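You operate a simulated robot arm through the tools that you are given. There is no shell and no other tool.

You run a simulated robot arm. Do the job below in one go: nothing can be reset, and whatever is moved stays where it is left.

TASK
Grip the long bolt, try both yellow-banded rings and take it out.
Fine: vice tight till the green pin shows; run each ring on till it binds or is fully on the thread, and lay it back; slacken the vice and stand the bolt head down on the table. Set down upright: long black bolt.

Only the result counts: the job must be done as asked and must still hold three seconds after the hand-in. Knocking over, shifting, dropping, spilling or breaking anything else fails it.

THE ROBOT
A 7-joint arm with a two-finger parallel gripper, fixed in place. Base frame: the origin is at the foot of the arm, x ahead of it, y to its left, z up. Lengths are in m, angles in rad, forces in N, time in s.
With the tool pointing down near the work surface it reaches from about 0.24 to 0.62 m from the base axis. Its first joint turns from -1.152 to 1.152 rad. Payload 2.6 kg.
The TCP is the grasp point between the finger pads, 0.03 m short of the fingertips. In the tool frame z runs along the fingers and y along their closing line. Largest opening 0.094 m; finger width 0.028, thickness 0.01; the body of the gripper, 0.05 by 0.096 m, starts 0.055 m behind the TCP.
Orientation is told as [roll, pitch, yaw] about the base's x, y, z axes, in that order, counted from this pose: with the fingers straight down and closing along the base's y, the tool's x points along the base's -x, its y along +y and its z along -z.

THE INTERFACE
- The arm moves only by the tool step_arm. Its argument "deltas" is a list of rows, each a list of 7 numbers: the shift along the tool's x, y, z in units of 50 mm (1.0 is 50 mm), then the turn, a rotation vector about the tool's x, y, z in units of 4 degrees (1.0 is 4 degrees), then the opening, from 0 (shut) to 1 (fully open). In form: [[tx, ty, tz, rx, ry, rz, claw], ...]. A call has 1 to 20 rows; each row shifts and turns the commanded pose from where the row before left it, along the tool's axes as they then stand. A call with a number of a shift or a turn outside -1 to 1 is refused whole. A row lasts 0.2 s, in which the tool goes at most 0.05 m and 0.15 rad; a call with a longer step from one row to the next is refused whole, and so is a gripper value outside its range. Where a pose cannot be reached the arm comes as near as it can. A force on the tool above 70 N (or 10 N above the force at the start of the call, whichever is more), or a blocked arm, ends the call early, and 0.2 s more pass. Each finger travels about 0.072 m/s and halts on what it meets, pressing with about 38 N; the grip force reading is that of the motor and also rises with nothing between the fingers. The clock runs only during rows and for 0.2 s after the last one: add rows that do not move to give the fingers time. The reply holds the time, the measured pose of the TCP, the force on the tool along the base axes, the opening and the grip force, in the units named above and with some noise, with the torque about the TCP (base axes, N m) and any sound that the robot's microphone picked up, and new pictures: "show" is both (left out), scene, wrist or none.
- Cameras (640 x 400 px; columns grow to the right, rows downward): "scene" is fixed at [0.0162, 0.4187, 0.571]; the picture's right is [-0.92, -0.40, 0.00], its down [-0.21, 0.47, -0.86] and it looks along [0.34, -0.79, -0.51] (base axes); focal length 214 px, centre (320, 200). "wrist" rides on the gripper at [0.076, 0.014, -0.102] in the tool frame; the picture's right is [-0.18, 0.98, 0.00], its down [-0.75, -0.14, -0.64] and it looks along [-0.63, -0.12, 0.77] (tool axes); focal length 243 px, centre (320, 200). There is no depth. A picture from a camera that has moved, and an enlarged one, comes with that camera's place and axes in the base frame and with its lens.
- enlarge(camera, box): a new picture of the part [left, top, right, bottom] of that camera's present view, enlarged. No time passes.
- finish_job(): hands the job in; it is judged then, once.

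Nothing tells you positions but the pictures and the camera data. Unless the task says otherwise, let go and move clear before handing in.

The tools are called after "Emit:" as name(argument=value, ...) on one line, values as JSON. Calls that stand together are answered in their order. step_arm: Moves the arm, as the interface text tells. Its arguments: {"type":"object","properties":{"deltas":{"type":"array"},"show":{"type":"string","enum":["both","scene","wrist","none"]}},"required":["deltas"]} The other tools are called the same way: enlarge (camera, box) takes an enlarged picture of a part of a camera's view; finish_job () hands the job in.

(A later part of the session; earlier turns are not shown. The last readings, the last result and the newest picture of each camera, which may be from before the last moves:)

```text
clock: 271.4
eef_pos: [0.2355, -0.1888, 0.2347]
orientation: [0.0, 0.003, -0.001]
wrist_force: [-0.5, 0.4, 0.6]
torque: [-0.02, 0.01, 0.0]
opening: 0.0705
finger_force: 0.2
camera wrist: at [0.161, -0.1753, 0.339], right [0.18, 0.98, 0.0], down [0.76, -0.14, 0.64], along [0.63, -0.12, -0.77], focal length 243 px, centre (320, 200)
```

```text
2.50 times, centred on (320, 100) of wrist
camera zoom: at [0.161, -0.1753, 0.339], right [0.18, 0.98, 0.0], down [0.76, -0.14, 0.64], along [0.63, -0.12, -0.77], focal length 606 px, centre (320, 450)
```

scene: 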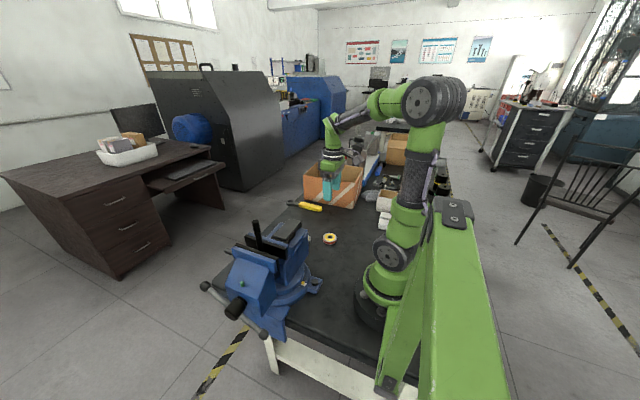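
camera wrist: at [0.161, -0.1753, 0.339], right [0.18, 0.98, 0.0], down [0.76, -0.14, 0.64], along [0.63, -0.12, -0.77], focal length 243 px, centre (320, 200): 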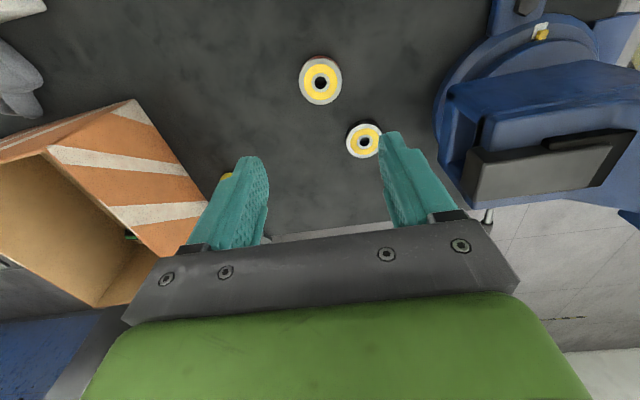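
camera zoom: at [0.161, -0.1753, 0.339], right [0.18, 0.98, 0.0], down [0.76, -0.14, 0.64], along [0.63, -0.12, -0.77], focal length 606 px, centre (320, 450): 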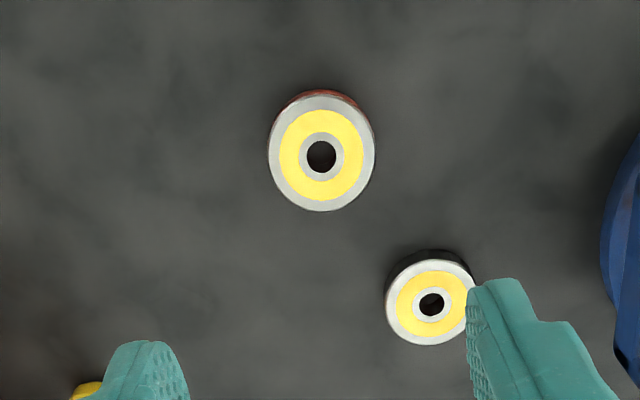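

Both rings lie flat at their places. Now to slacken the vice: I'll move above the raised far end of the T-bar (around (0.377, 0.232, 0.158)) with closed fingers.

Emit:
step_arm(deltas=[[0, 0, -0.97, 0, 0, 0, 0.7], [0, 0, -0.97, 0, 0, 0, 0.5], [0, 0, -0.97, 0, 0, 0, 0.3], [-0.266, 0.94, 0, 0, 0, 0, 0], [-0.266, 0.94, 0, 0, 0, 0, 0], [-0.266, 0.94, 0, 0, 0, 0, 0], [-0.266, 0.94, 0, 0, 0, 0, 0], [-0.266, 0.94, 0, 0, 0, 0, 0], [-0.266, 0.94, 0, 0, 0, 0, 0], [-0.266, 0.94, 0, 0, 0, 0, 0], [-0.266, 0.94, 0, 0, 0, 0, 0], [-0.266, 0.94, 0, 0, 0, 0, 0], [0, 0, 0, 0, 0, 0, 0]], show="both")

Emit:
enlarge(camera="wrist", box=[220, 0, 420, 160])

Emit:
enlarge(camera="scene", box=[190, 210, 310, 350])

```text
clock: 274.2
eef_pos: [0.3568, 0.2332, 0.3793]
orientation: [0.001, 0.003, -0.001]
wrist_force: [0.5, 0.3, -0.1]
torque: [-0.02, 0.01, 0.05]
opening: 0.0
finger_force: 32.8
camera wrist: at [0.2815, 0.2472, 0.4832], right [0.19, 0.98, 0.0], down [0.76, -0.14, 0.64], along [0.63, -0.12, -0.77], focal length 243 px, centre (320, 200)
```

scene: 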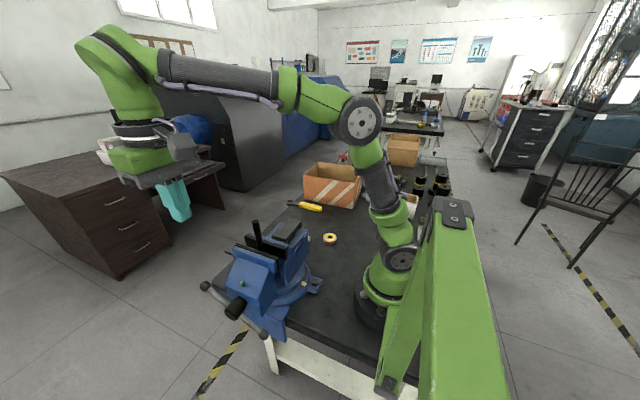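
wrist: 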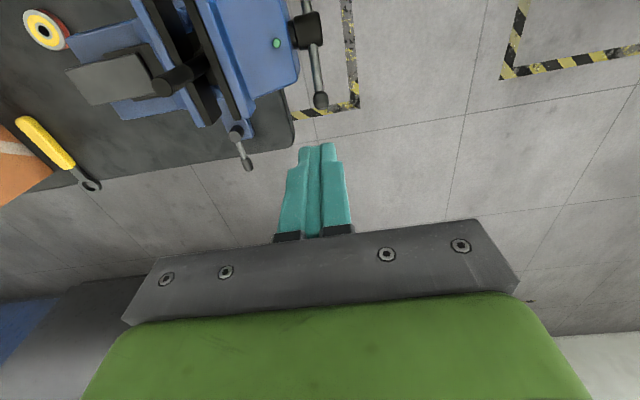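

```text
2.50 times, centred on (320, 80) of wrist
camera zoom: at [0.2815, 0.2472, 0.4832], right [0.19, 0.98, 0.0], down [0.76, -0.14, 0.64], along [0.63, -0.12, -0.77], focal length 606 px, centre (320, 500)
```

zoom: 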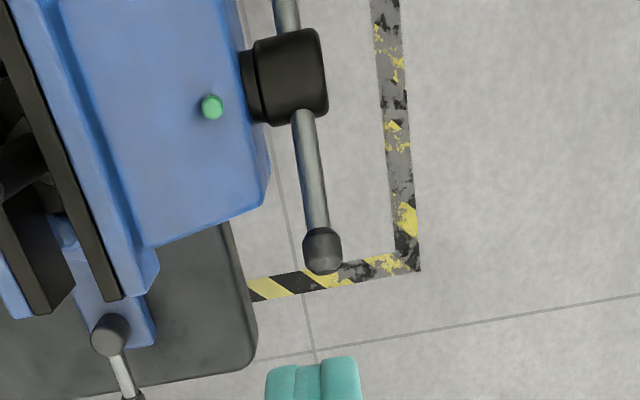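

```text
2.86 times, centred on (250, 280) of scene
camera zoom: at [0.0162, 0.4188, 0.571], right [-0.92, -0.4, 0.0], down [-0.21, 0.47, -0.86], along [0.34, -0.79, -0.51], focal length 613 px, centre (520, -29)
```

zoom: 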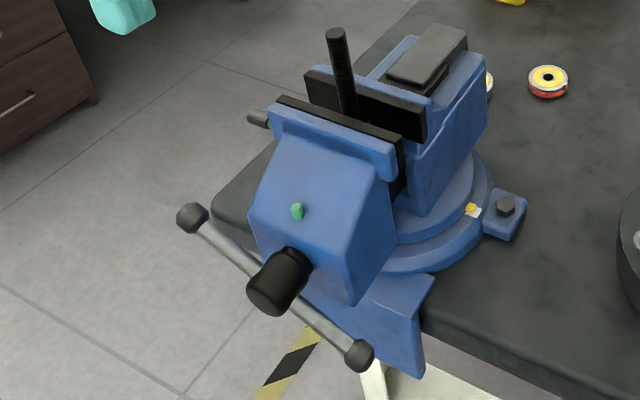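

The bar's far end is at about (0.381, 0.229, 0.158). I'll come down on it and press gently to turn the handle back.

Emit:
step_arm(deltas=[[0, -0.06, 0.9, 0, 0, 0, 0], [0, 0, 0.9, 0, 0, 0, 0], [0, 0, 0.9, 0, 0, 0, 0], [0, 0, 0.8, 0, 0, 0, 0], [0, 0, 0, 0, 0, 0, 0]], show="wrist")

Emit:
step_arm(deltas=[[-0.01, 0, 0.12, 0, 0, 0, 0], [-0.02, 0, 0.12, 0, 0, 0, 0], [-0.02, 0, 0.12, 0, 0, 0, 0], [-0.02, 0, 0.12, 0, 0, 0, 0], [0, 0, 0, 0, 0, 0, 0]], show="both")

Emit:
enlarge(camera="scene", box=[190, 210, 310, 350])

```text
clock: 275.4
eef_pos: [0.3572, 0.2297, 0.2019]
orientation: [0.002, 0.003, 0.0]
wrist_force: [0.2, -0.1, 0.0]
torque: [-0.03, 0.0, -0.02]
opening: 0.0
finger_force: 32.9
camera wrist: at [0.2822, 0.2443, 0.3068], right [0.19, 0.98, 0.0], down [0.76, -0.14, 0.64], along [0.63, -0.12, -0.77], focal length 243 px, centre (320, 200)
```

wrist: 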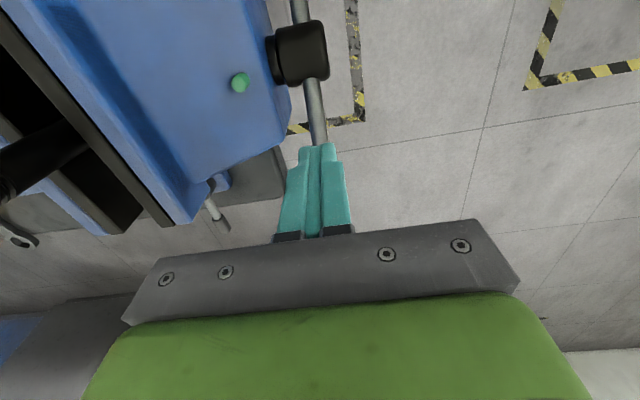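

```text
clock: 276.6
eef_pos: [0.3604, 0.2317, 0.1793]
orientation: [0.001, 0.006, 0.0]
wrist_force: [-3.1, 0.6, 0.3]
torque: [0.03, 0.11, -0.02]
opening: 0.0001
finger_force: 32.6
camera wrist: at [0.2844, 0.2453, 0.2839], right [0.18, 0.98, 0.0], down [0.76, -0.14, 0.64], along [0.63, -0.12, -0.77], focal length 243 px, centre (320, 200)
```

scene: 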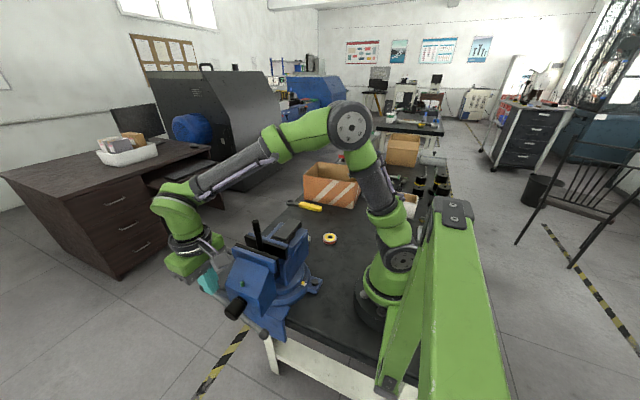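
wrist: 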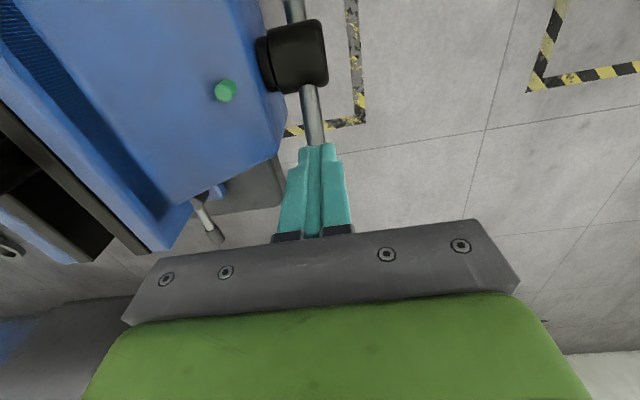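

```text
2.86 times, centred on (250, 280) of scene
camera zoom: at [0.0162, 0.4187, 0.571], right [-0.92, -0.4, 0.0], down [-0.21, 0.47, -0.86], along [0.34, -0.79, -0.51], focal length 613 px, centre (520, -29)
```

zoom: 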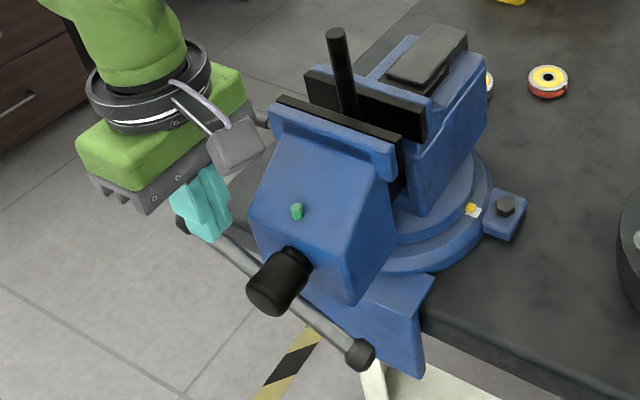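

The fingers are brushing the ball end, so I'll shift 5 mm inward and then push down.

Emit:
step_arm(deltas=[[0.1, -0.02, -0.04, 0, 0, 0, 0], [0, 0, 0.1, 0, 0, 0, 0], [0, 0, 0.1, 0, 0, 0, 0], [0, 0, 0.1, 0, 0, 0, 0], [0, 0, 0, 0, 0, 0, 0]], show="none")

Emit:
step_arm(deltas=[[0, 0, 0.1, 0, 0, 0, 0], [0, 0, 0.1, 0, 0, 0, 0], [0, 0, 0.1, 0, 0, 0, 0], [0, 0, 0, 0, 0, 0, 0]], show="both")

Emit:
enlarge(camera="scene", box=[190, 210, 310, 350])

```text
clock: 277.8
eef_pos: [0.3539, 0.2316, 0.1674]
orientation: [0.002, 0.004, -0.001]
wrist_force: [-0.6, 0.9, 3.3]
torque: [0.02, -0.01, 0.0]
opening: 0.0
finger_force: 33.1
```

```text
clock: 278.8
eef_pos: [0.3535, 0.2296, 0.1523]
orientation: [0.002, 0.005, -0.001]
wrist_force: [1.1, -0.4, 3.8]
torque: [-0.01, -0.08, 0.0]
opening: 0.0
finger_force: 33.1
camera wrist: at [0.2798, 0.2442, 0.2556], right [0.19, 0.98, 0.0], down [0.76, -0.14, 0.64], along [0.63, -0.12, -0.77], focal length 243 px, centre (320, 200)
```

scene: 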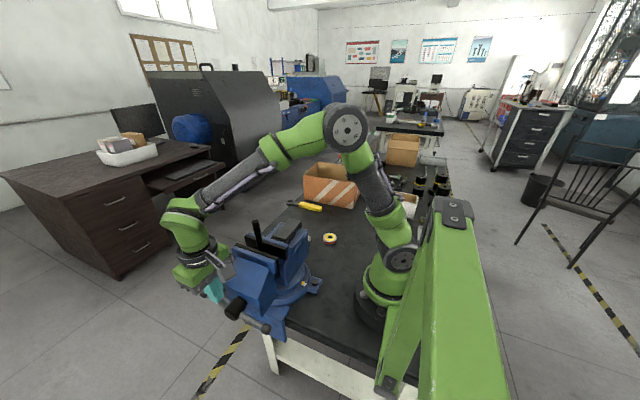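
wrist: 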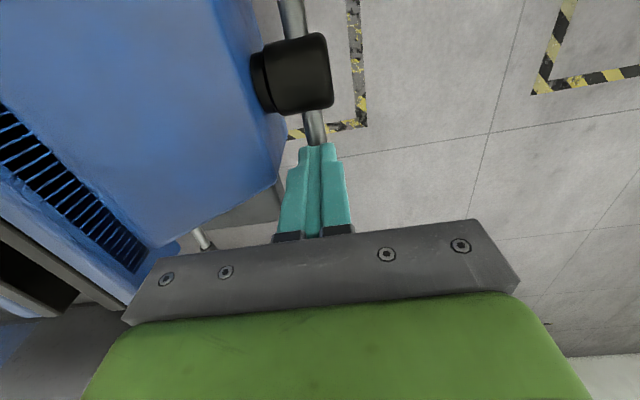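

```text
2.86 times, centred on (250, 280) of scene
camera zoom: at [0.0162, 0.4187, 0.5711], right [-0.92, -0.4, 0.0], down [-0.21, 0.47, -0.86], along [0.34, -0.79, -0.51], focal length 613 px, centre (520, -29)
```

zoom: 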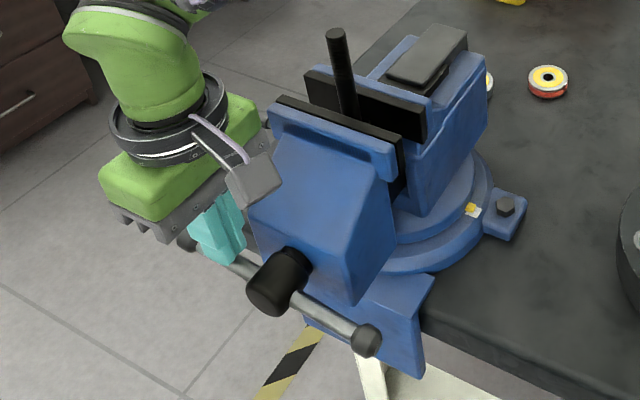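

The green pin has gone back in with only a few newtons, so the vice is loosening. I'll push about 35° further for a clear gap.

Emit:
step_arm(deltas=[[-0.03, 0, 0.1, 0, 0, 0, 0], [-0.03, 0, 0.1, 0, 0, 0, 0], [-0.03, 0, 0.1, 0, 0, 0, 0], [-0.03, 0, 0.1, 0, 0, 0, 0], [-0.03, 0, 0.1, 0, 0, 0, 0], [0, 0, 0.1, 0, 0, 0, 0], [0, 0, 0, 0, 0, 0, 0]], show="both")

Emit:
enlarge(camera="scene", box=[190, 210, 310, 350])

```text
clock: 280.4
eef_pos: [0.3631, 0.2296, 0.1215]
orientation: [0.0, 0.004, 0.0]
wrist_force: [0.9, 4.6, 4.1]
torque: [0.21, 0.05, -0.07]
opening: 0.0
finger_force: 33.4
camera wrist: at [0.2876, 0.2439, 0.2262], right [0.18, 0.98, 0.0], down [0.76, -0.14, 0.64], along [0.63, -0.12, -0.77], focal length 243 px, centre (320, 200)
```

scene: 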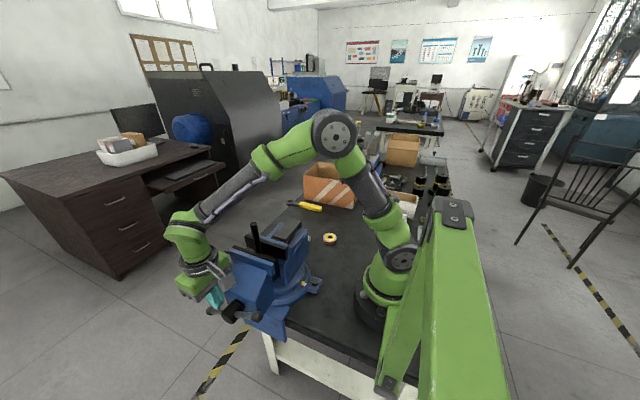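
wrist: 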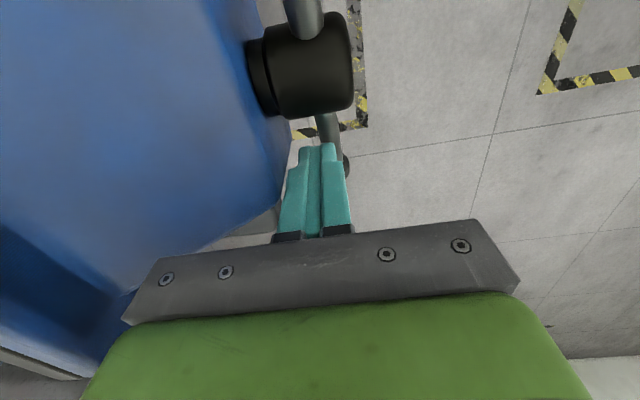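

```text
2.86 times, centred on (250, 280) of scene
camera zoom: at [0.0162, 0.4187, 0.5711], right [-0.92, -0.4, 0.0], down [-0.21, 0.47, -0.86], along [0.34, -0.79, -0.51], focal length 613 px, centre (520, -29)
```

zoom: 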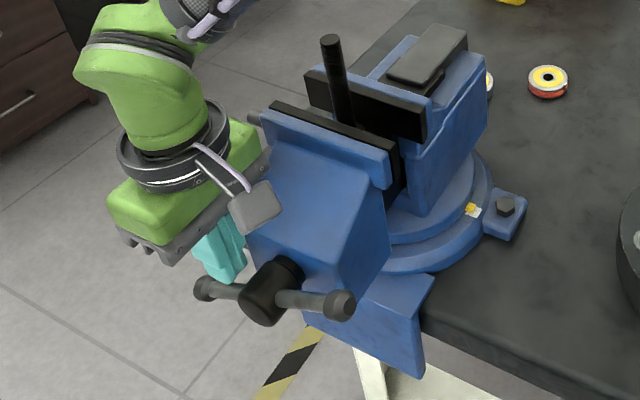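

The jaws have opened clearly and the bolt stands loose, leaning slightly. I'll lift away and look at the bolt from above.

Emit:
step_arm(deltas=[[0, 0, -0.5, 0, 0, 0, 0], [0, 0, -0.9, 0, 0, 0, 0], [0, 0, -0.9, 0, 0, 0, 0], [0, 0, -0.9, 0, 0, 0, 0], [0, 0, -0.9, 0, 0, 0, 0], [0, 0, -0.9, 0, 0, 0, 0], [0.6, -0.6, 0, 0, 0, 0, 0.3], [0.6, -0.6, 0, 0, 0, 0, 0.5], [0, -0.6, -0.2, 0, 0, 0, 0.5], [0, -0.6, 0, 0, 0, 0, 0.5], [0, 0, 0, 0, 0, 0, 0.5]], show="both")

Emit:
enlarge(camera="wrist", box=[240, 0, 440, 150])

Emit:
enlarge(camera="scene", box=[190, 200, 310, 340])

```text
clock: 282.8
eef_pos: [0.3021, 0.11, 0.3831]
orientation: [-0.001, 0.005, -0.001]
wrist_force: [-0.1, -0.6, -0.5]
torque: [-0.01, 0.02, 0.01]
opening: 0.0469
finger_force: 0.0
camera wrist: at [0.2277, 0.124, 0.4864], right [0.19, 0.98, 0.0], down [0.76, -0.14, 0.64], along [0.63, -0.12, -0.77], focal length 243 px, centre (320, 200)
```

scene: 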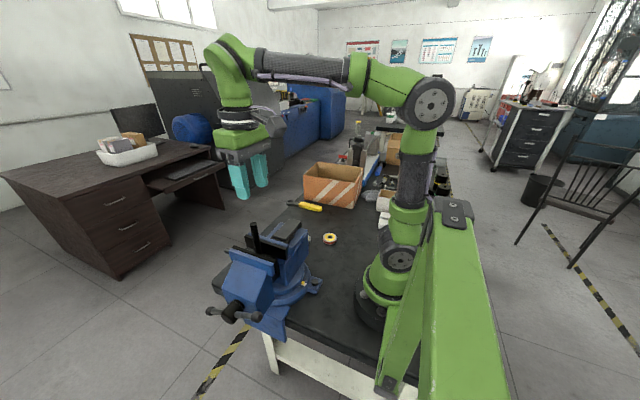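
wrist: 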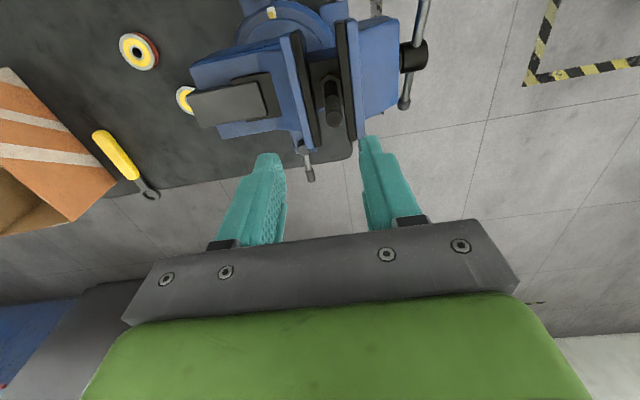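

```text
2.67 times, centred on (340, 75) of wrist
camera zoom: at [0.2277, 0.124, 0.4864], right [0.19, 0.98, 0.0], down [0.76, -0.14, 0.64], along [0.63, -0.12, -0.77], focal length 647 px, centre (267, 533)
```

zoom: 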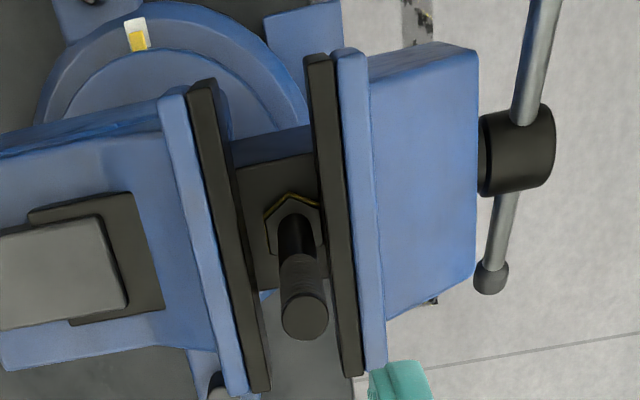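

```text
2.86 times, centred on (250, 270) of scene
camera zoom: at [0.0162, 0.4187, 0.571], right [-0.92, -0.4, 0.0], down [-0.21, 0.47, -0.86], along [0.34, -0.79, -0.51], focal length 613 px, centre (520, 0)
```

zoom: 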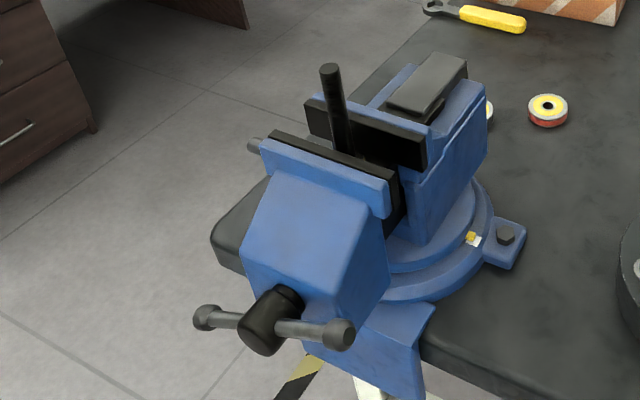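

The jaws are wide open (about 35 mm) and the bolt stands upright and loose at about (0.3095, 0.1216). I'll align over it to grip its upper part.

Emit:
step_arm(deltas=[[-0.148, 0.232, 0.4, 0, 0, 0, 0.5], [0, 0, 0.8, 0, 0, 0, 0.5], [0, 0, 0, 0, 0, 0, 0.5]], show="wrist")

Emit:
enlarge(camera="wrist", box=[240, 60, 400, 200])

```text
clock: 283.6
eef_pos: [0.31, 0.1216, 0.3204]
orientation: [0.002, 0.004, -0.001]
wrist_force: [0.4, 0.5, -0.6]
torque: [0.0, 0.0, 0.04]
opening: 0.0471
finger_force: 0.0
camera wrist: at [0.2351, 0.1351, 0.4256], right [0.19, 0.98, 0.0], down [0.76, -0.14, 0.64], along [0.63, -0.12, -0.77], focal length 243 px, centre (320, 200)
```

wrist: 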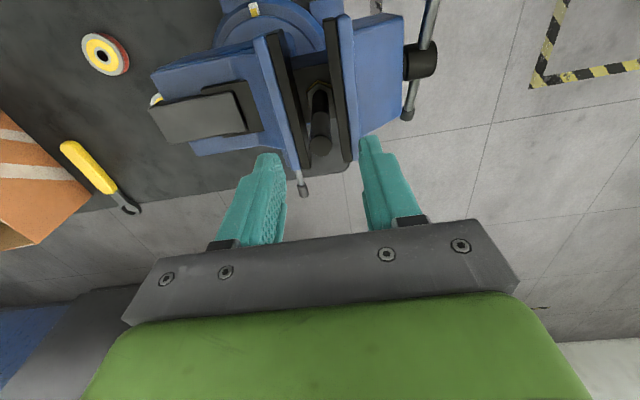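

```text
2.86 times, centred on (320, 130) of wrist
camera zoom: at [0.2351, 0.1351, 0.4256], right [0.19, 0.98, 0.0], down [0.76, -0.14, 0.64], along [0.63, -0.12, -0.77], focal length 693 px, centre (320, 400)
```

zoom: 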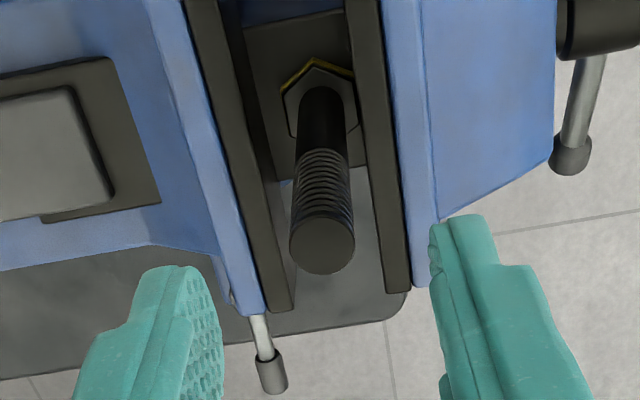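

Aligned within a millimetre. I'll descend to z 0.24 and close on the bolt.

Emit:
step_arm(deltas=[[0, 0, 0.6, 0, 0, 0, 0.5], [0, 0, 0.6, 0, 0, 0, 0.5], [0, 0, 0.4, 0, 0, 0, 0.5], [0, 0, 0, 0, 0, 0, 0.5]], show="wrist")

Emit:
step_arm(deltas=[[0, 0, 0, 0, 0, 0, 0.3], [0, 0, 0, 0, 0, 0, 0.1], [0, 0, 0, 0, 0, 0, 0], [0, 0, 0, 0, 0, 0, 0]], show="both")

Emit:
enlarge(camera="scene", box=[210, 190, 310, 290])

```text
clock: 284.6
eef_pos: [0.3095, 0.1222, 0.2428]
orientation: [0.002, 0.003, -0.001]
wrist_force: [0.6, -0.1, 0.6]
torque: [-0.03, 0.0, -0.01]
opening: 0.047
finger_force: 0.1
camera wrist: at [0.2347, 0.1349, 0.3457], right [0.18, 0.98, 0.0], down [0.76, -0.14, 0.64], along [0.63, -0.12, -0.77], focal length 243 px, centre (320, 200)
```

wrist: 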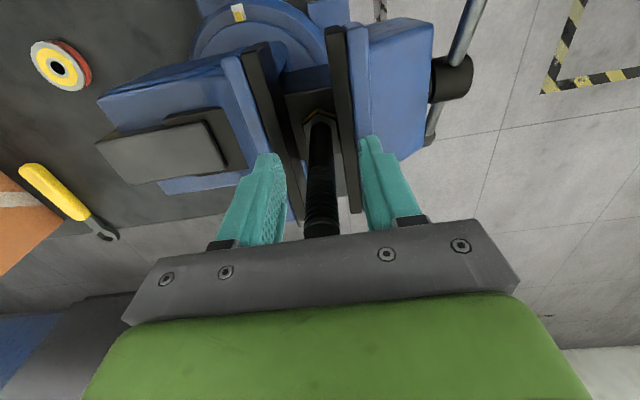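

```text
clock: 285.6
eef_pos: [0.3094, 0.1209, 0.2422]
orientation: [0.002, 0.002, -0.001]
wrist_force: [-0.1, 0.1, -0.7]
torque: [-0.15, -0.02, 0.0]
opening: 0.0153
finger_force: 37.7
camera wrist: at [0.2347, 0.135, 0.346], right [0.18, 0.98, 0.0], down [0.76, -0.14, 0.64], along [0.63, -0.12, -0.77], focal length 243 px, centre (320, 200)
```

scene: 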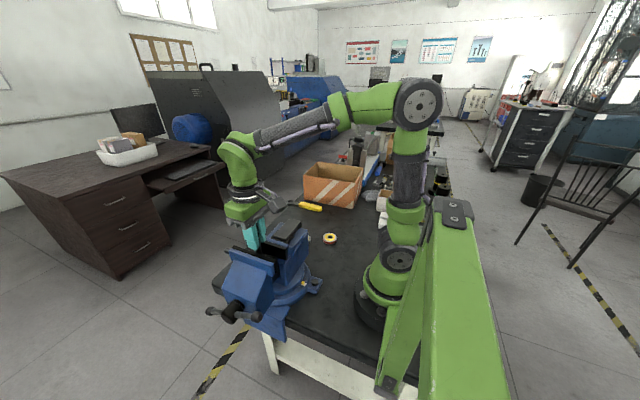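
wrist: 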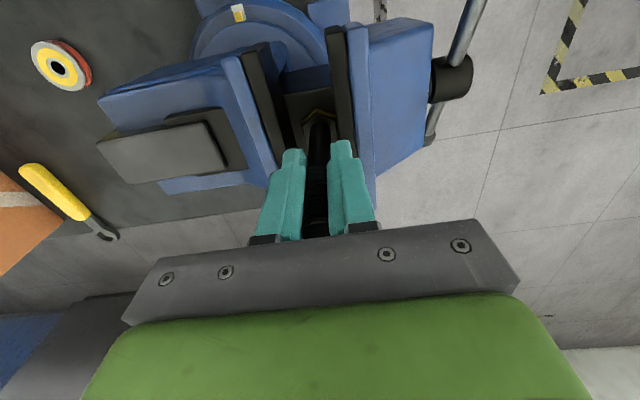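

```text
4.00 times, centred on (260, 240) of scene
camera zoom: at [0.0162, 0.4187, 0.571], right [-0.92, -0.4, 0.0], down [-0.21, 0.47, -0.86], along [0.34, -0.79, -0.51], focal length 858 px, centre (560, 40)
```

zoom: 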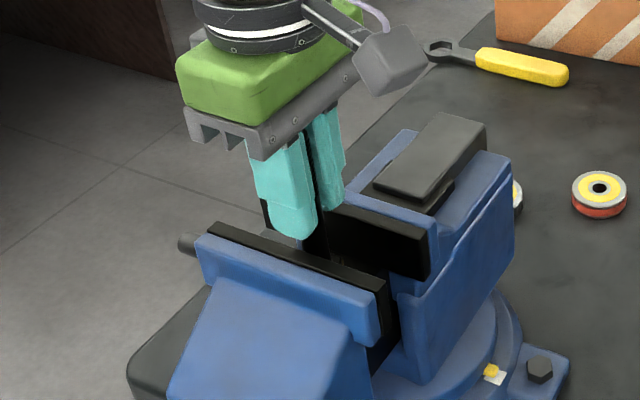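

The bolt is gripped at 15.3 mm. I'll lift it straight up slowly.

Emit:
step_arm(deltas=[[0, 0, -0.1, 0, 0, 0, 0], [0, 0, -0.1, 0, 0, 0, 0], [0, 0, -0.2, 0, 0, 0, 0], [0, 0, 0, 0, 0, 0, 0]], show="none")

Emit:
step_arm(deltas=[[0, 0, -0.4, 0, 0, 0, 0], [0, 0, -0.6, 0, 0, 0, 0], [0, 0, -0.8, 0, 0, 0, 0], [0, 0, -0.8, 0, 0, 0, 0], [0, 0, 0, 0, 0, 0, 0]], show="both")

Emit:
enlarge(camera="scene", box=[190, 130, 310, 280])

Emit:
enlarge(camera="wrist", box=[240, 60, 400, 250])

```text
clock: 286.6
eef_pos: [0.3098, 0.1219, 0.2621]
orientation: [0.001, 0.005, -0.001]
wrist_force: [0.0, -0.5, -1.8]
torque: [-0.01, -0.03, 0.01]
opening: 0.015
finger_force: 38.0
```

```text
clock: 287.8
eef_pos: [0.311, 0.1199, 0.3921]
orientation: [0.001, 0.005, 0.002]
wrist_force: [0.2, -0.5, -2.5]
torque: [0.04, 0.0, 0.02]
opening: 0.0152
finger_force: 37.9
camera wrist: at [0.236, 0.1357, 0.4969], right [0.18, 0.98, 0.0], down [0.76, -0.14, 0.64], along [0.63, -0.12, -0.77], focal length 243 px, centre (320, 200)
```

scene: 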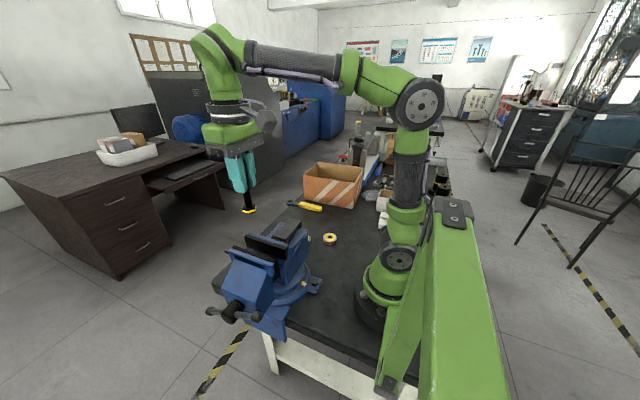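
wrist: 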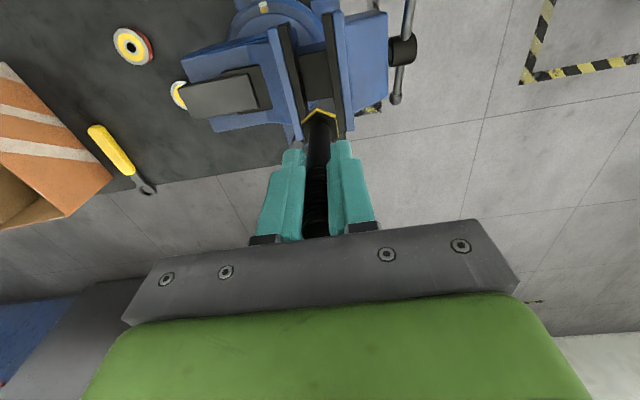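

```text
2.67 times, centred on (250, 205) of scene
camera zoom: at [0.0162, 0.4187, 0.571], right [-0.92, -0.4, 0.0], down [-0.21, 0.47, -0.86], along [0.34, -0.79, -0.51], focal length 572 px, centre (507, 187)
```

zoom: 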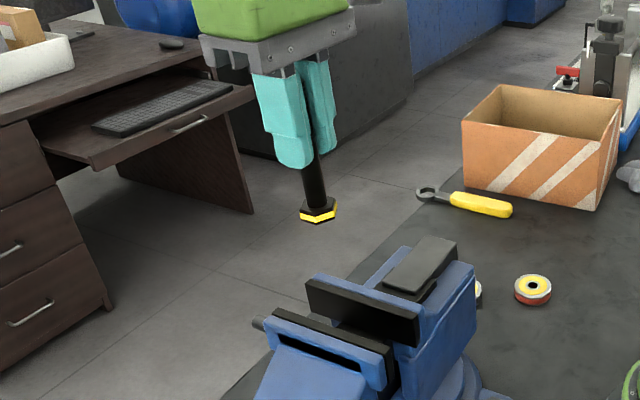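

```text
2.11 times, centred on (320, 155) of wrist
camera zoom: at [0.236, 0.1357, 0.4969], right [0.18, 0.98, 0.0], down [0.76, -0.14, 0.64], along [0.63, -0.12, -0.77], focal length 511 px, centre (320, 295)
```

zoom: 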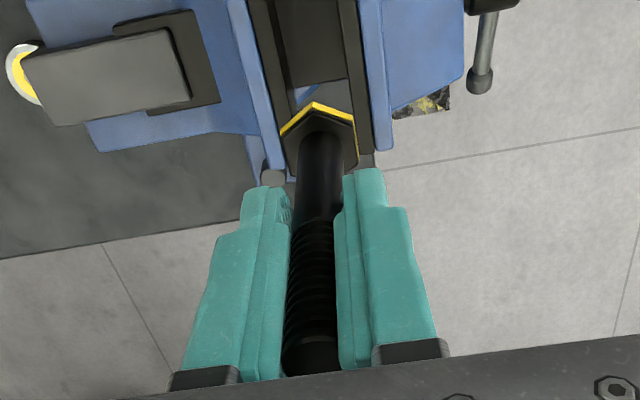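

The bolt is out of the vice, held vertical with its yellow-banded head down. I'll carry it to a clear patch of table near (0.40, -0.13) and look before lowering.

Emit:
step_arm(deltas=[[-0.297, -0.833, 0, 0, 0, 0, 0], [-0.297, -0.833, 0, 0, 0, 0, 0], [-0.297, -0.833, 0, 0, 0, 0, 0], [-0.297, -0.833, 0, 0, 0, 0, 0], [-0.297, -0.833, 0, 0, 0, 0, 0], [-0.297, -0.833, 0, 0, 0, 0, 0], [0, 0, 0, 0, 0, 0, 0]], show="both")

Emit:
enlarge(camera="wrist", box=[160, 0, 480, 220])

```text
clock: 289.4
eef_pos: [0.3999, -0.1294, 0.3916]
orientation: [0.004, 0.004, 0.0]
wrist_force: [0.0, -0.4, -2.3]
torque: [-0.03, 0.0, -0.01]
opening: 0.0152
finger_force: 37.7
camera wrist: at [0.3244, -0.1159, 0.496], right [0.18, 0.98, 0.0], down [0.76, -0.14, 0.64], along [0.63, -0.12, -0.77], focal length 243 px, centre (320, 200)
```

scene: 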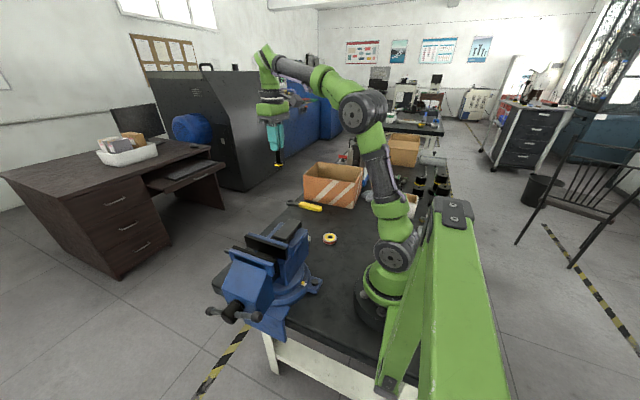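
wrist: 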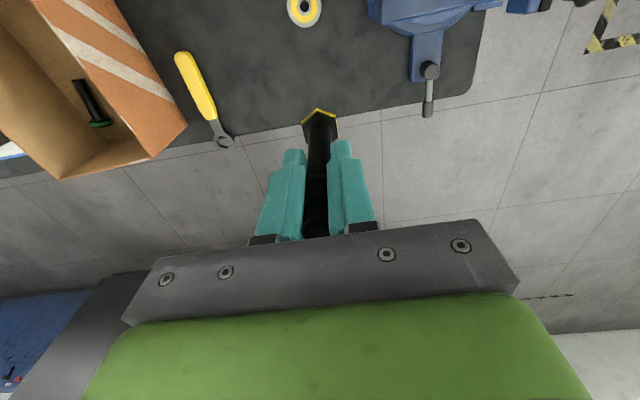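

```text
1.82 times, centred on (320, 110) of wrist
camera zoom: at [0.3244, -0.1159, 0.496], right [0.18, 0.98, 0.0], down [0.76, -0.14, 0.64], along [0.63, -0.12, -0.77], focal length 441 px, centre (320, 364)
```

zoom: 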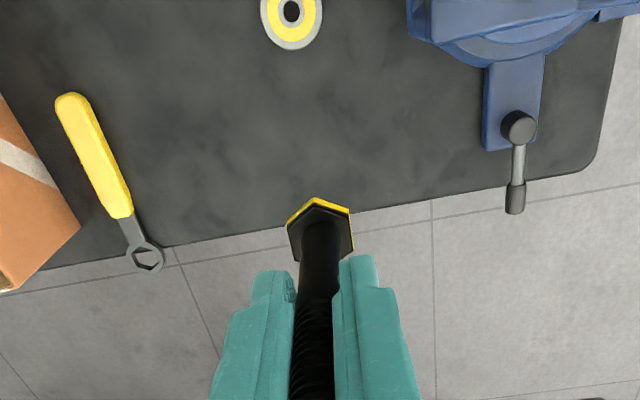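

The landing spot is clear table with ring B and the wrench well away. I'll lower most of the way, then feel for contact.

Emit:
step_arm(deltas=[[0, 0, 0.9, 0, 0, 0, 0], [0, 0, 0.9, 0, 0, 0, 0], [0, 0, 0.9, 0, 0, 0, 0], [0, 0, 0.9, 0, 0, 0, 0], [0, 0, 0.9, 0, 0, 0, 0], [0, 0, 0.8, 0, 0, 0, 0], [0, 0, 0, 0, 0, 0, 0]], show="both")

Emit:
enlarge(camera="scene", box=[250, 150, 350, 250])

Emit:
enlarge(camera="wrist", box=[240, 60, 400, 200])

```text
clock: 291.0
eef_pos: [0.3973, -0.1277, 0.127]
orientation: [0.001, 0.002, -0.003]
wrist_force: [-0.8, -0.5, -1.9]
torque: [0.0, 0.01, 0.0]
opening: 0.0151
finger_force: 38.1
camera wrist: at [0.3232, -0.1136, 0.2307], right [0.19, 0.98, 0.0], down [0.76, -0.14, 0.64], along [0.63, -0.12, -0.77], focal length 243 px, centre (320, 200)
```

scene: 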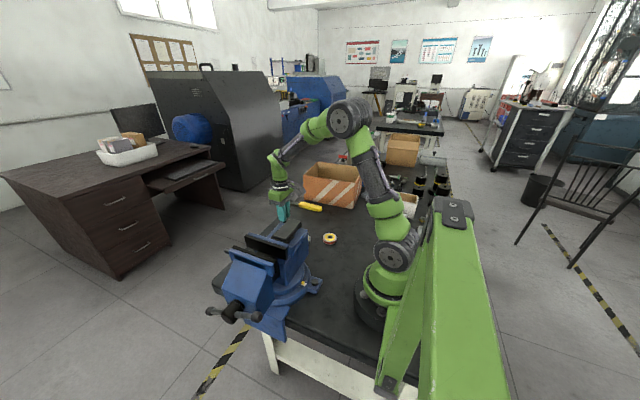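
wrist: 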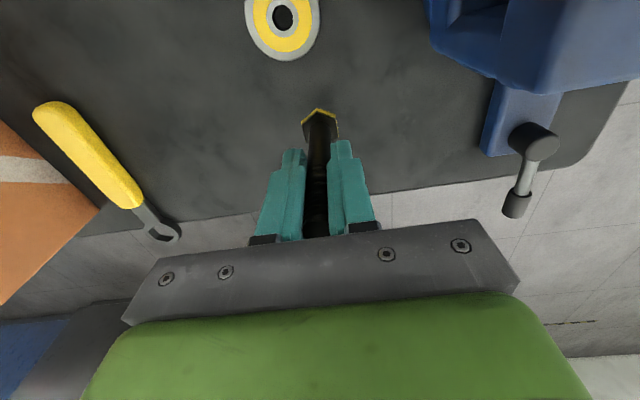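

```text
4.00 times, centred on (300, 200) of scene
camera zoom: at [0.0162, 0.4187, 0.571], right [-0.92, -0.4, 0.0], down [-0.21, 0.47, -0.86], along [0.34, -0.79, -0.51], focal length 858 px, centre (400, 200)
```

zoom: 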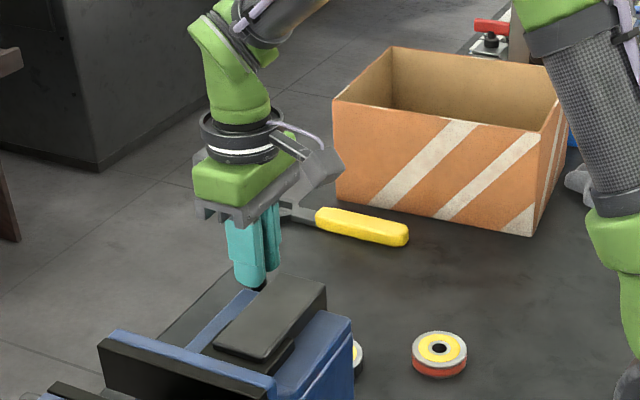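

```text
2.86 times, centred on (320, 130) of wrist
camera zoom: at [0.3232, -0.1136, 0.2307], right [0.19, 0.98, 0.0], down [0.76, -0.14, 0.64], along [0.63, -0.12, -0.77], focal length 693 px, centre (320, 400)
```

zoom: 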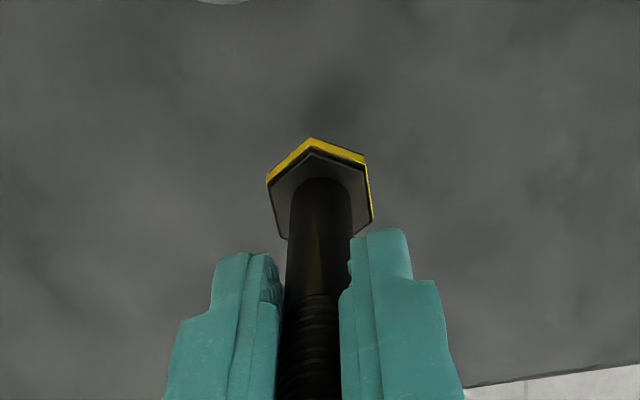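

Still above the table. I'll go down in 5 mm then 2 mm steps, watching force.

Emit:
step_arm(deltas=[[0, 0, 0.1, 0, 0, 0, 0], [0, 0, 0.1, 0, 0, 0, 0], [0, 0, 0.1, 0, 0, 0, 0], [0, 0, 0.1, 0, 0, 0, 0], [0, 0, 0.1, 0, 0, 0, 0], [0, 0, 0, 0, 0, 0, 0]], show="none")

Emit:
step_arm(deltas=[[0, 0, 0.04, 0, 0, 0, 0], [0, 0, 0.04, 0, 0, 0, 0], [0, 0, 0, 0, 0, 0, 0]], show="none")

Emit:
step_arm(deltas=[[0, 0, 0.04, 0, 0, 0, 0], [0, 0, 0.02, 0, 0, 0, 0], [0, 0, 0, 0, 0, 0, 0]], show="wrist")

Emit:
enlarge(camera="wrist", box=[240, 60, 400, 200])

```text
clock: 292.4
eef_pos: [0.3979, -0.1261, 0.1015]
orientation: [0.001, 0.006, -0.003]
wrist_force: [0.1, -0.5, -1.1]
torque: [0.01, 0.0, 0.0]
opening: 0.0152
finger_force: 37.9
```

```text
clock: 293.2
eef_pos: [0.3974, -0.1275, 0.0966]
orientation: [0.002, 0.006, -0.001]
wrist_force: [-0.4, -0.5, -2.9]
torque: [0.0, -0.03, 0.01]
opening: 0.015
finger_force: 38.1
```

```text
clock: 294.0
eef_pos: [0.3973, -0.1281, 0.0952]
orientation: [0.004, 0.005, -0.001]
wrist_force: [0.9, -0.3, -2.1]
torque: [0.0, -0.01, 0.02]
opening: 0.0152
finger_force: 37.4
camera wrist: at [0.3231, -0.1136, 0.1986], right [0.18, 0.98, 0.0], down [0.76, -0.14, 0.64], along [0.63, -0.12, -0.77], focal length 243 px, centre (320, 200)
```

wrist: 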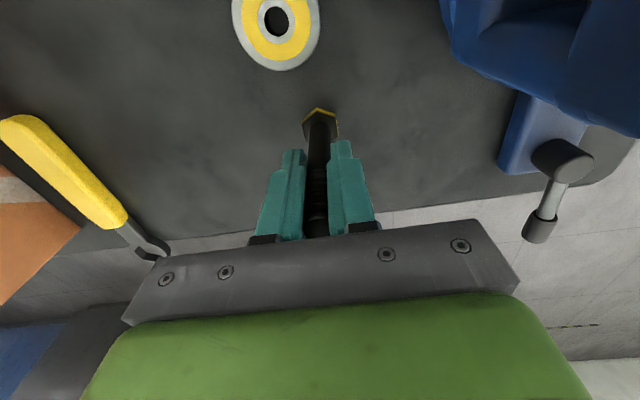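

```text
2.86 times, centred on (320, 130) of wrist
camera zoom: at [0.3231, -0.1136, 0.1986], right [0.18, 0.98, 0.0], down [0.76, -0.14, 0.64], along [0.63, -0.12, -0.77], focal length 693 px, centre (320, 400)
```

zoom: 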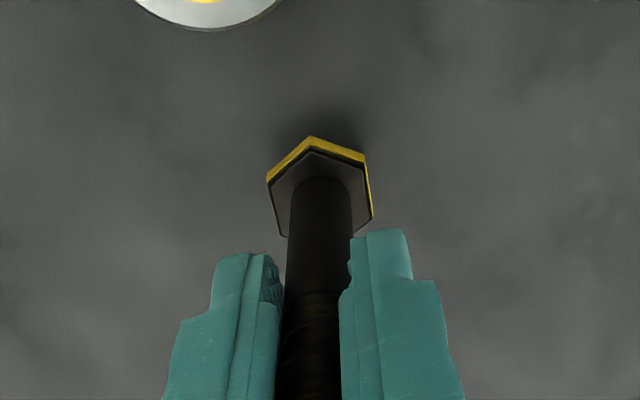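

The shadow is closing in. I'll continue in 1 mm steps until it touches.

Emit:
step_arm(deltas=[[0, 0, 0.02, 0, 0, 0, 0], [0, 0, 0.02, 0, 0, 0, 0], [0, 0, 0, 0, 0, 0, 0]], show="none")

Emit:
step_arm(deltas=[[0, 0, 0.02, 0, 0, 0, 0], [0, 0, 0.02, 0, 0, 0, 0], [0, 0, 0, 0, 0, 0, 0]], show="none")

Emit:
step_arm(deltas=[[0, 0, 0.02, 0, 0, 0, 0], [0, 0, 0.02, 0, 0, 0, 0], [0, 0, 0, 0, 0, 0, 0]], show="none")

```text
clock: 294.8
eef_pos: [0.3987, -0.1276, 0.0923]
orientation: [0.002, 0.005, -0.002]
wrist_force: [-0.2, 0.3, -2.2]
torque: [0.02, 0.0, 0.02]
opening: 0.0149
finger_force: 37.7
```

```text
clock: 295.6
eef_pos: [0.398, -0.127, 0.0902]
orientation: [0.0, 0.004, -0.002]
wrist_force: [-0.2, -0.4, -2.2]
torque: [0.01, 0.0, 0.0]
opening: 0.0154
finger_force: 37.7
```

```text
clock: 296.4
eef_pos: [0.398, -0.1267, 0.0874]
orientation: [0.002, 0.006, -0.002]
wrist_force: [-0.2, 0.1, -1.2]
torque: [0.03, 0.05, 0.03]
opening: 0.0153
finger_force: 37.6
```

Emit:
step_arm(deltas=[[0, 0, 0.02, 0, 0, 0, 0], [0, 0, 0, 0, 0, 0, 0]], show="none")

Emit:
step_arm(deltas=[[0, 0, 0.02, 0, 0, 0, 0], [0, 0, 0, 0, 0, 0, 0]], show="none")

Emit:
step_arm(deltas=[[0, 0, 0.02, 0, 0, 0, 0], [0, 0, 0, 0, 0, 0, 0]], show="wrist")

Emit:
enlarge(camera="wrist", box=[240, 60, 400, 200])

```text
clock: 297.0
eef_pos: [0.3979, -0.1274, 0.0875]
orientation: [0.001, 0.008, 0.0]
wrist_force: [0.9, 0.0, -1.4]
torque: [0.06, -0.02, -0.02]
opening: 0.0154
finger_force: 37.7
```

```text
clock: 297.6
eef_pos: [0.3975, -0.1273, 0.0859]
orientation: [0.002, 0.003, 0.0]
wrist_force: [0.2, -0.9, 0.5]
torque: [-0.13, -0.03, 0.03]
opening: 0.0154
finger_force: 37.9
```

```text
clock: 298.2
eef_pos: [0.3971, -0.1279, 0.0874]
orientation: [0.002, 0.002, -0.001]
wrist_force: [-3.5, 1.6, 10.7]
torque: [0.24, 0.29, 0.0]
opening: 0.0158
finger_force: 38.0
camera wrist: at [0.3233, -0.1142, 0.1903], right [0.19, 0.98, 0.0], down [0.76, -0.14, 0.64], along [0.63, -0.12, -0.77], focal length 243 px, centre (320, 200)
```

wrist: 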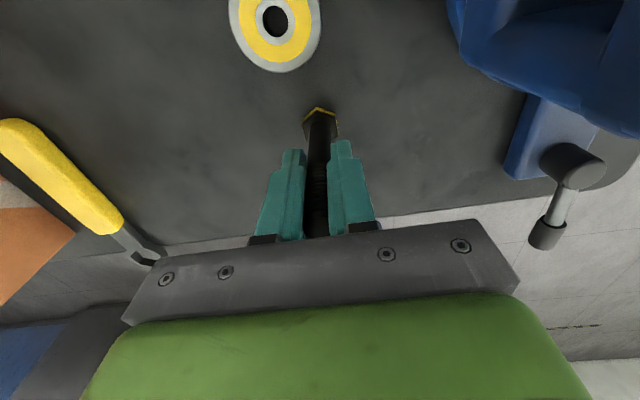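

```text
2.86 times, centred on (320, 130) of wrist
camera zoom: at [0.3233, -0.1142, 0.1903], right [0.19, 0.98, 0.0], down [0.76, -0.14, 0.64], along [0.63, -0.12, -0.77], focal length 693 px, centre (320, 400)
```

zoom: 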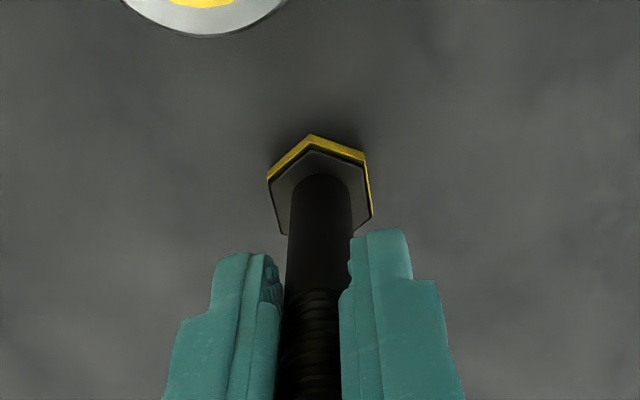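

The head has touched the table. I'll press half a millimetre more to seat it flat, then open slowly.

Emit:
step_arm(deltas=[[0, 0, 0.012, 0, 0, 0, 0], [0, 0, 0, 0, 0, 0, 0]], show="none")

Emit:
step_arm(deltas=[[0, 0, 0, 0, 0, 0, 0.17], [0, 0, 0, 0, 0, 0, 0.22], [0, 0, 0, 0, 0, 0, 0.3], [0, 0, 0, 0, 0, 0, 0.45], [0, 0, 0, 0, 0, 0, 0.55], [0, 0, 0, 0, 0, 0, 0.55]], show="both")

Emit:
enlarge(camera="wrist", box=[240, 60, 400, 250])

Emit:
enlarge(camera="scene", box=[250, 170, 350, 270])

```text
clock: 298.8
eef_pos: [0.3994, -0.128, 0.0855]
orientation: [0.0, 0.001, -0.002]
wrist_force: [-4.9, -0.5, 19.6]
torque: [-0.28, 0.35, -0.07]
opening: 0.0155
finger_force: 38.5
```

```text
clock: 300.2
eef_pos: [0.3976, -0.1275, 0.0843]
orientation: [0.001, 0.003, -0.002]
wrist_force: [0.3, 0.2, -0.4]
torque: [-0.01, -0.01, 0.0]
opening: 0.0516
finger_force: 0.1
camera wrist: at [0.3232, -0.1139, 0.1891], right [0.18, 0.98, 0.0], down [0.76, -0.14, 0.64], along [0.63, -0.12, -0.77], focal length 243 px, centre (320, 200)
```

scene: 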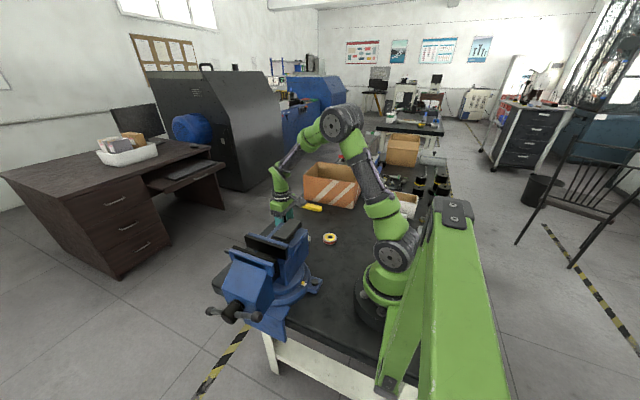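
wrist: 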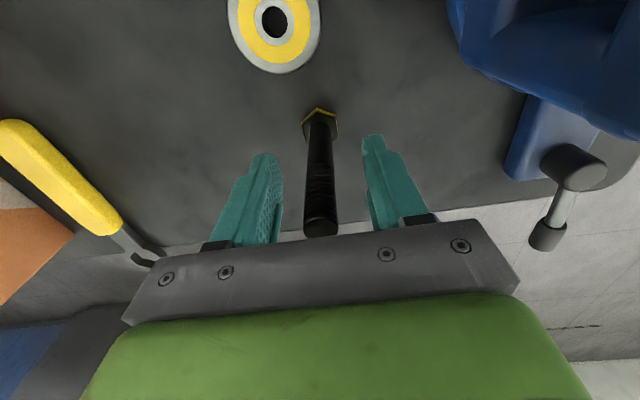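

```text
2.11 times, centred on (320, 155) of wrist
camera zoom: at [0.3232, -0.1139, 0.1891], right [0.18, 0.98, 0.0], down [0.76, -0.14, 0.64], along [0.63, -0.12, -0.77], focal length 511 px, centre (320, 295)
```

zoom: 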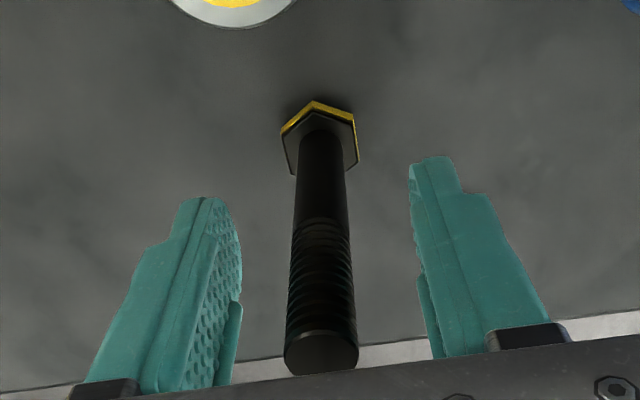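

```text
4.00 times, centred on (300, 220) of scene
camera zoom: at [0.0162, 0.4187, 0.571], right [-0.92, -0.4, 0.0], down [-0.21, 0.47, -0.86], along [0.34, -0.79, -0.51], focal length 858 px, centre (400, 120)
```

zoom: 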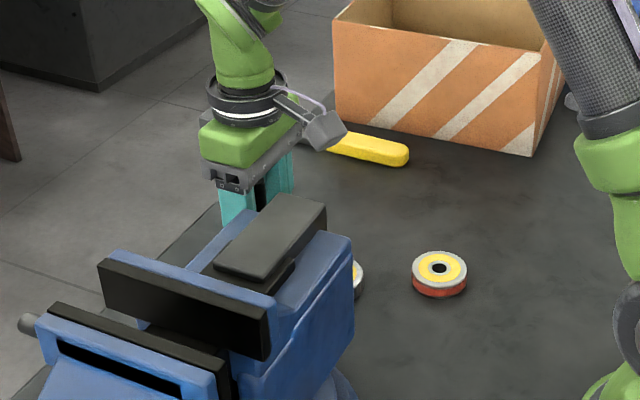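

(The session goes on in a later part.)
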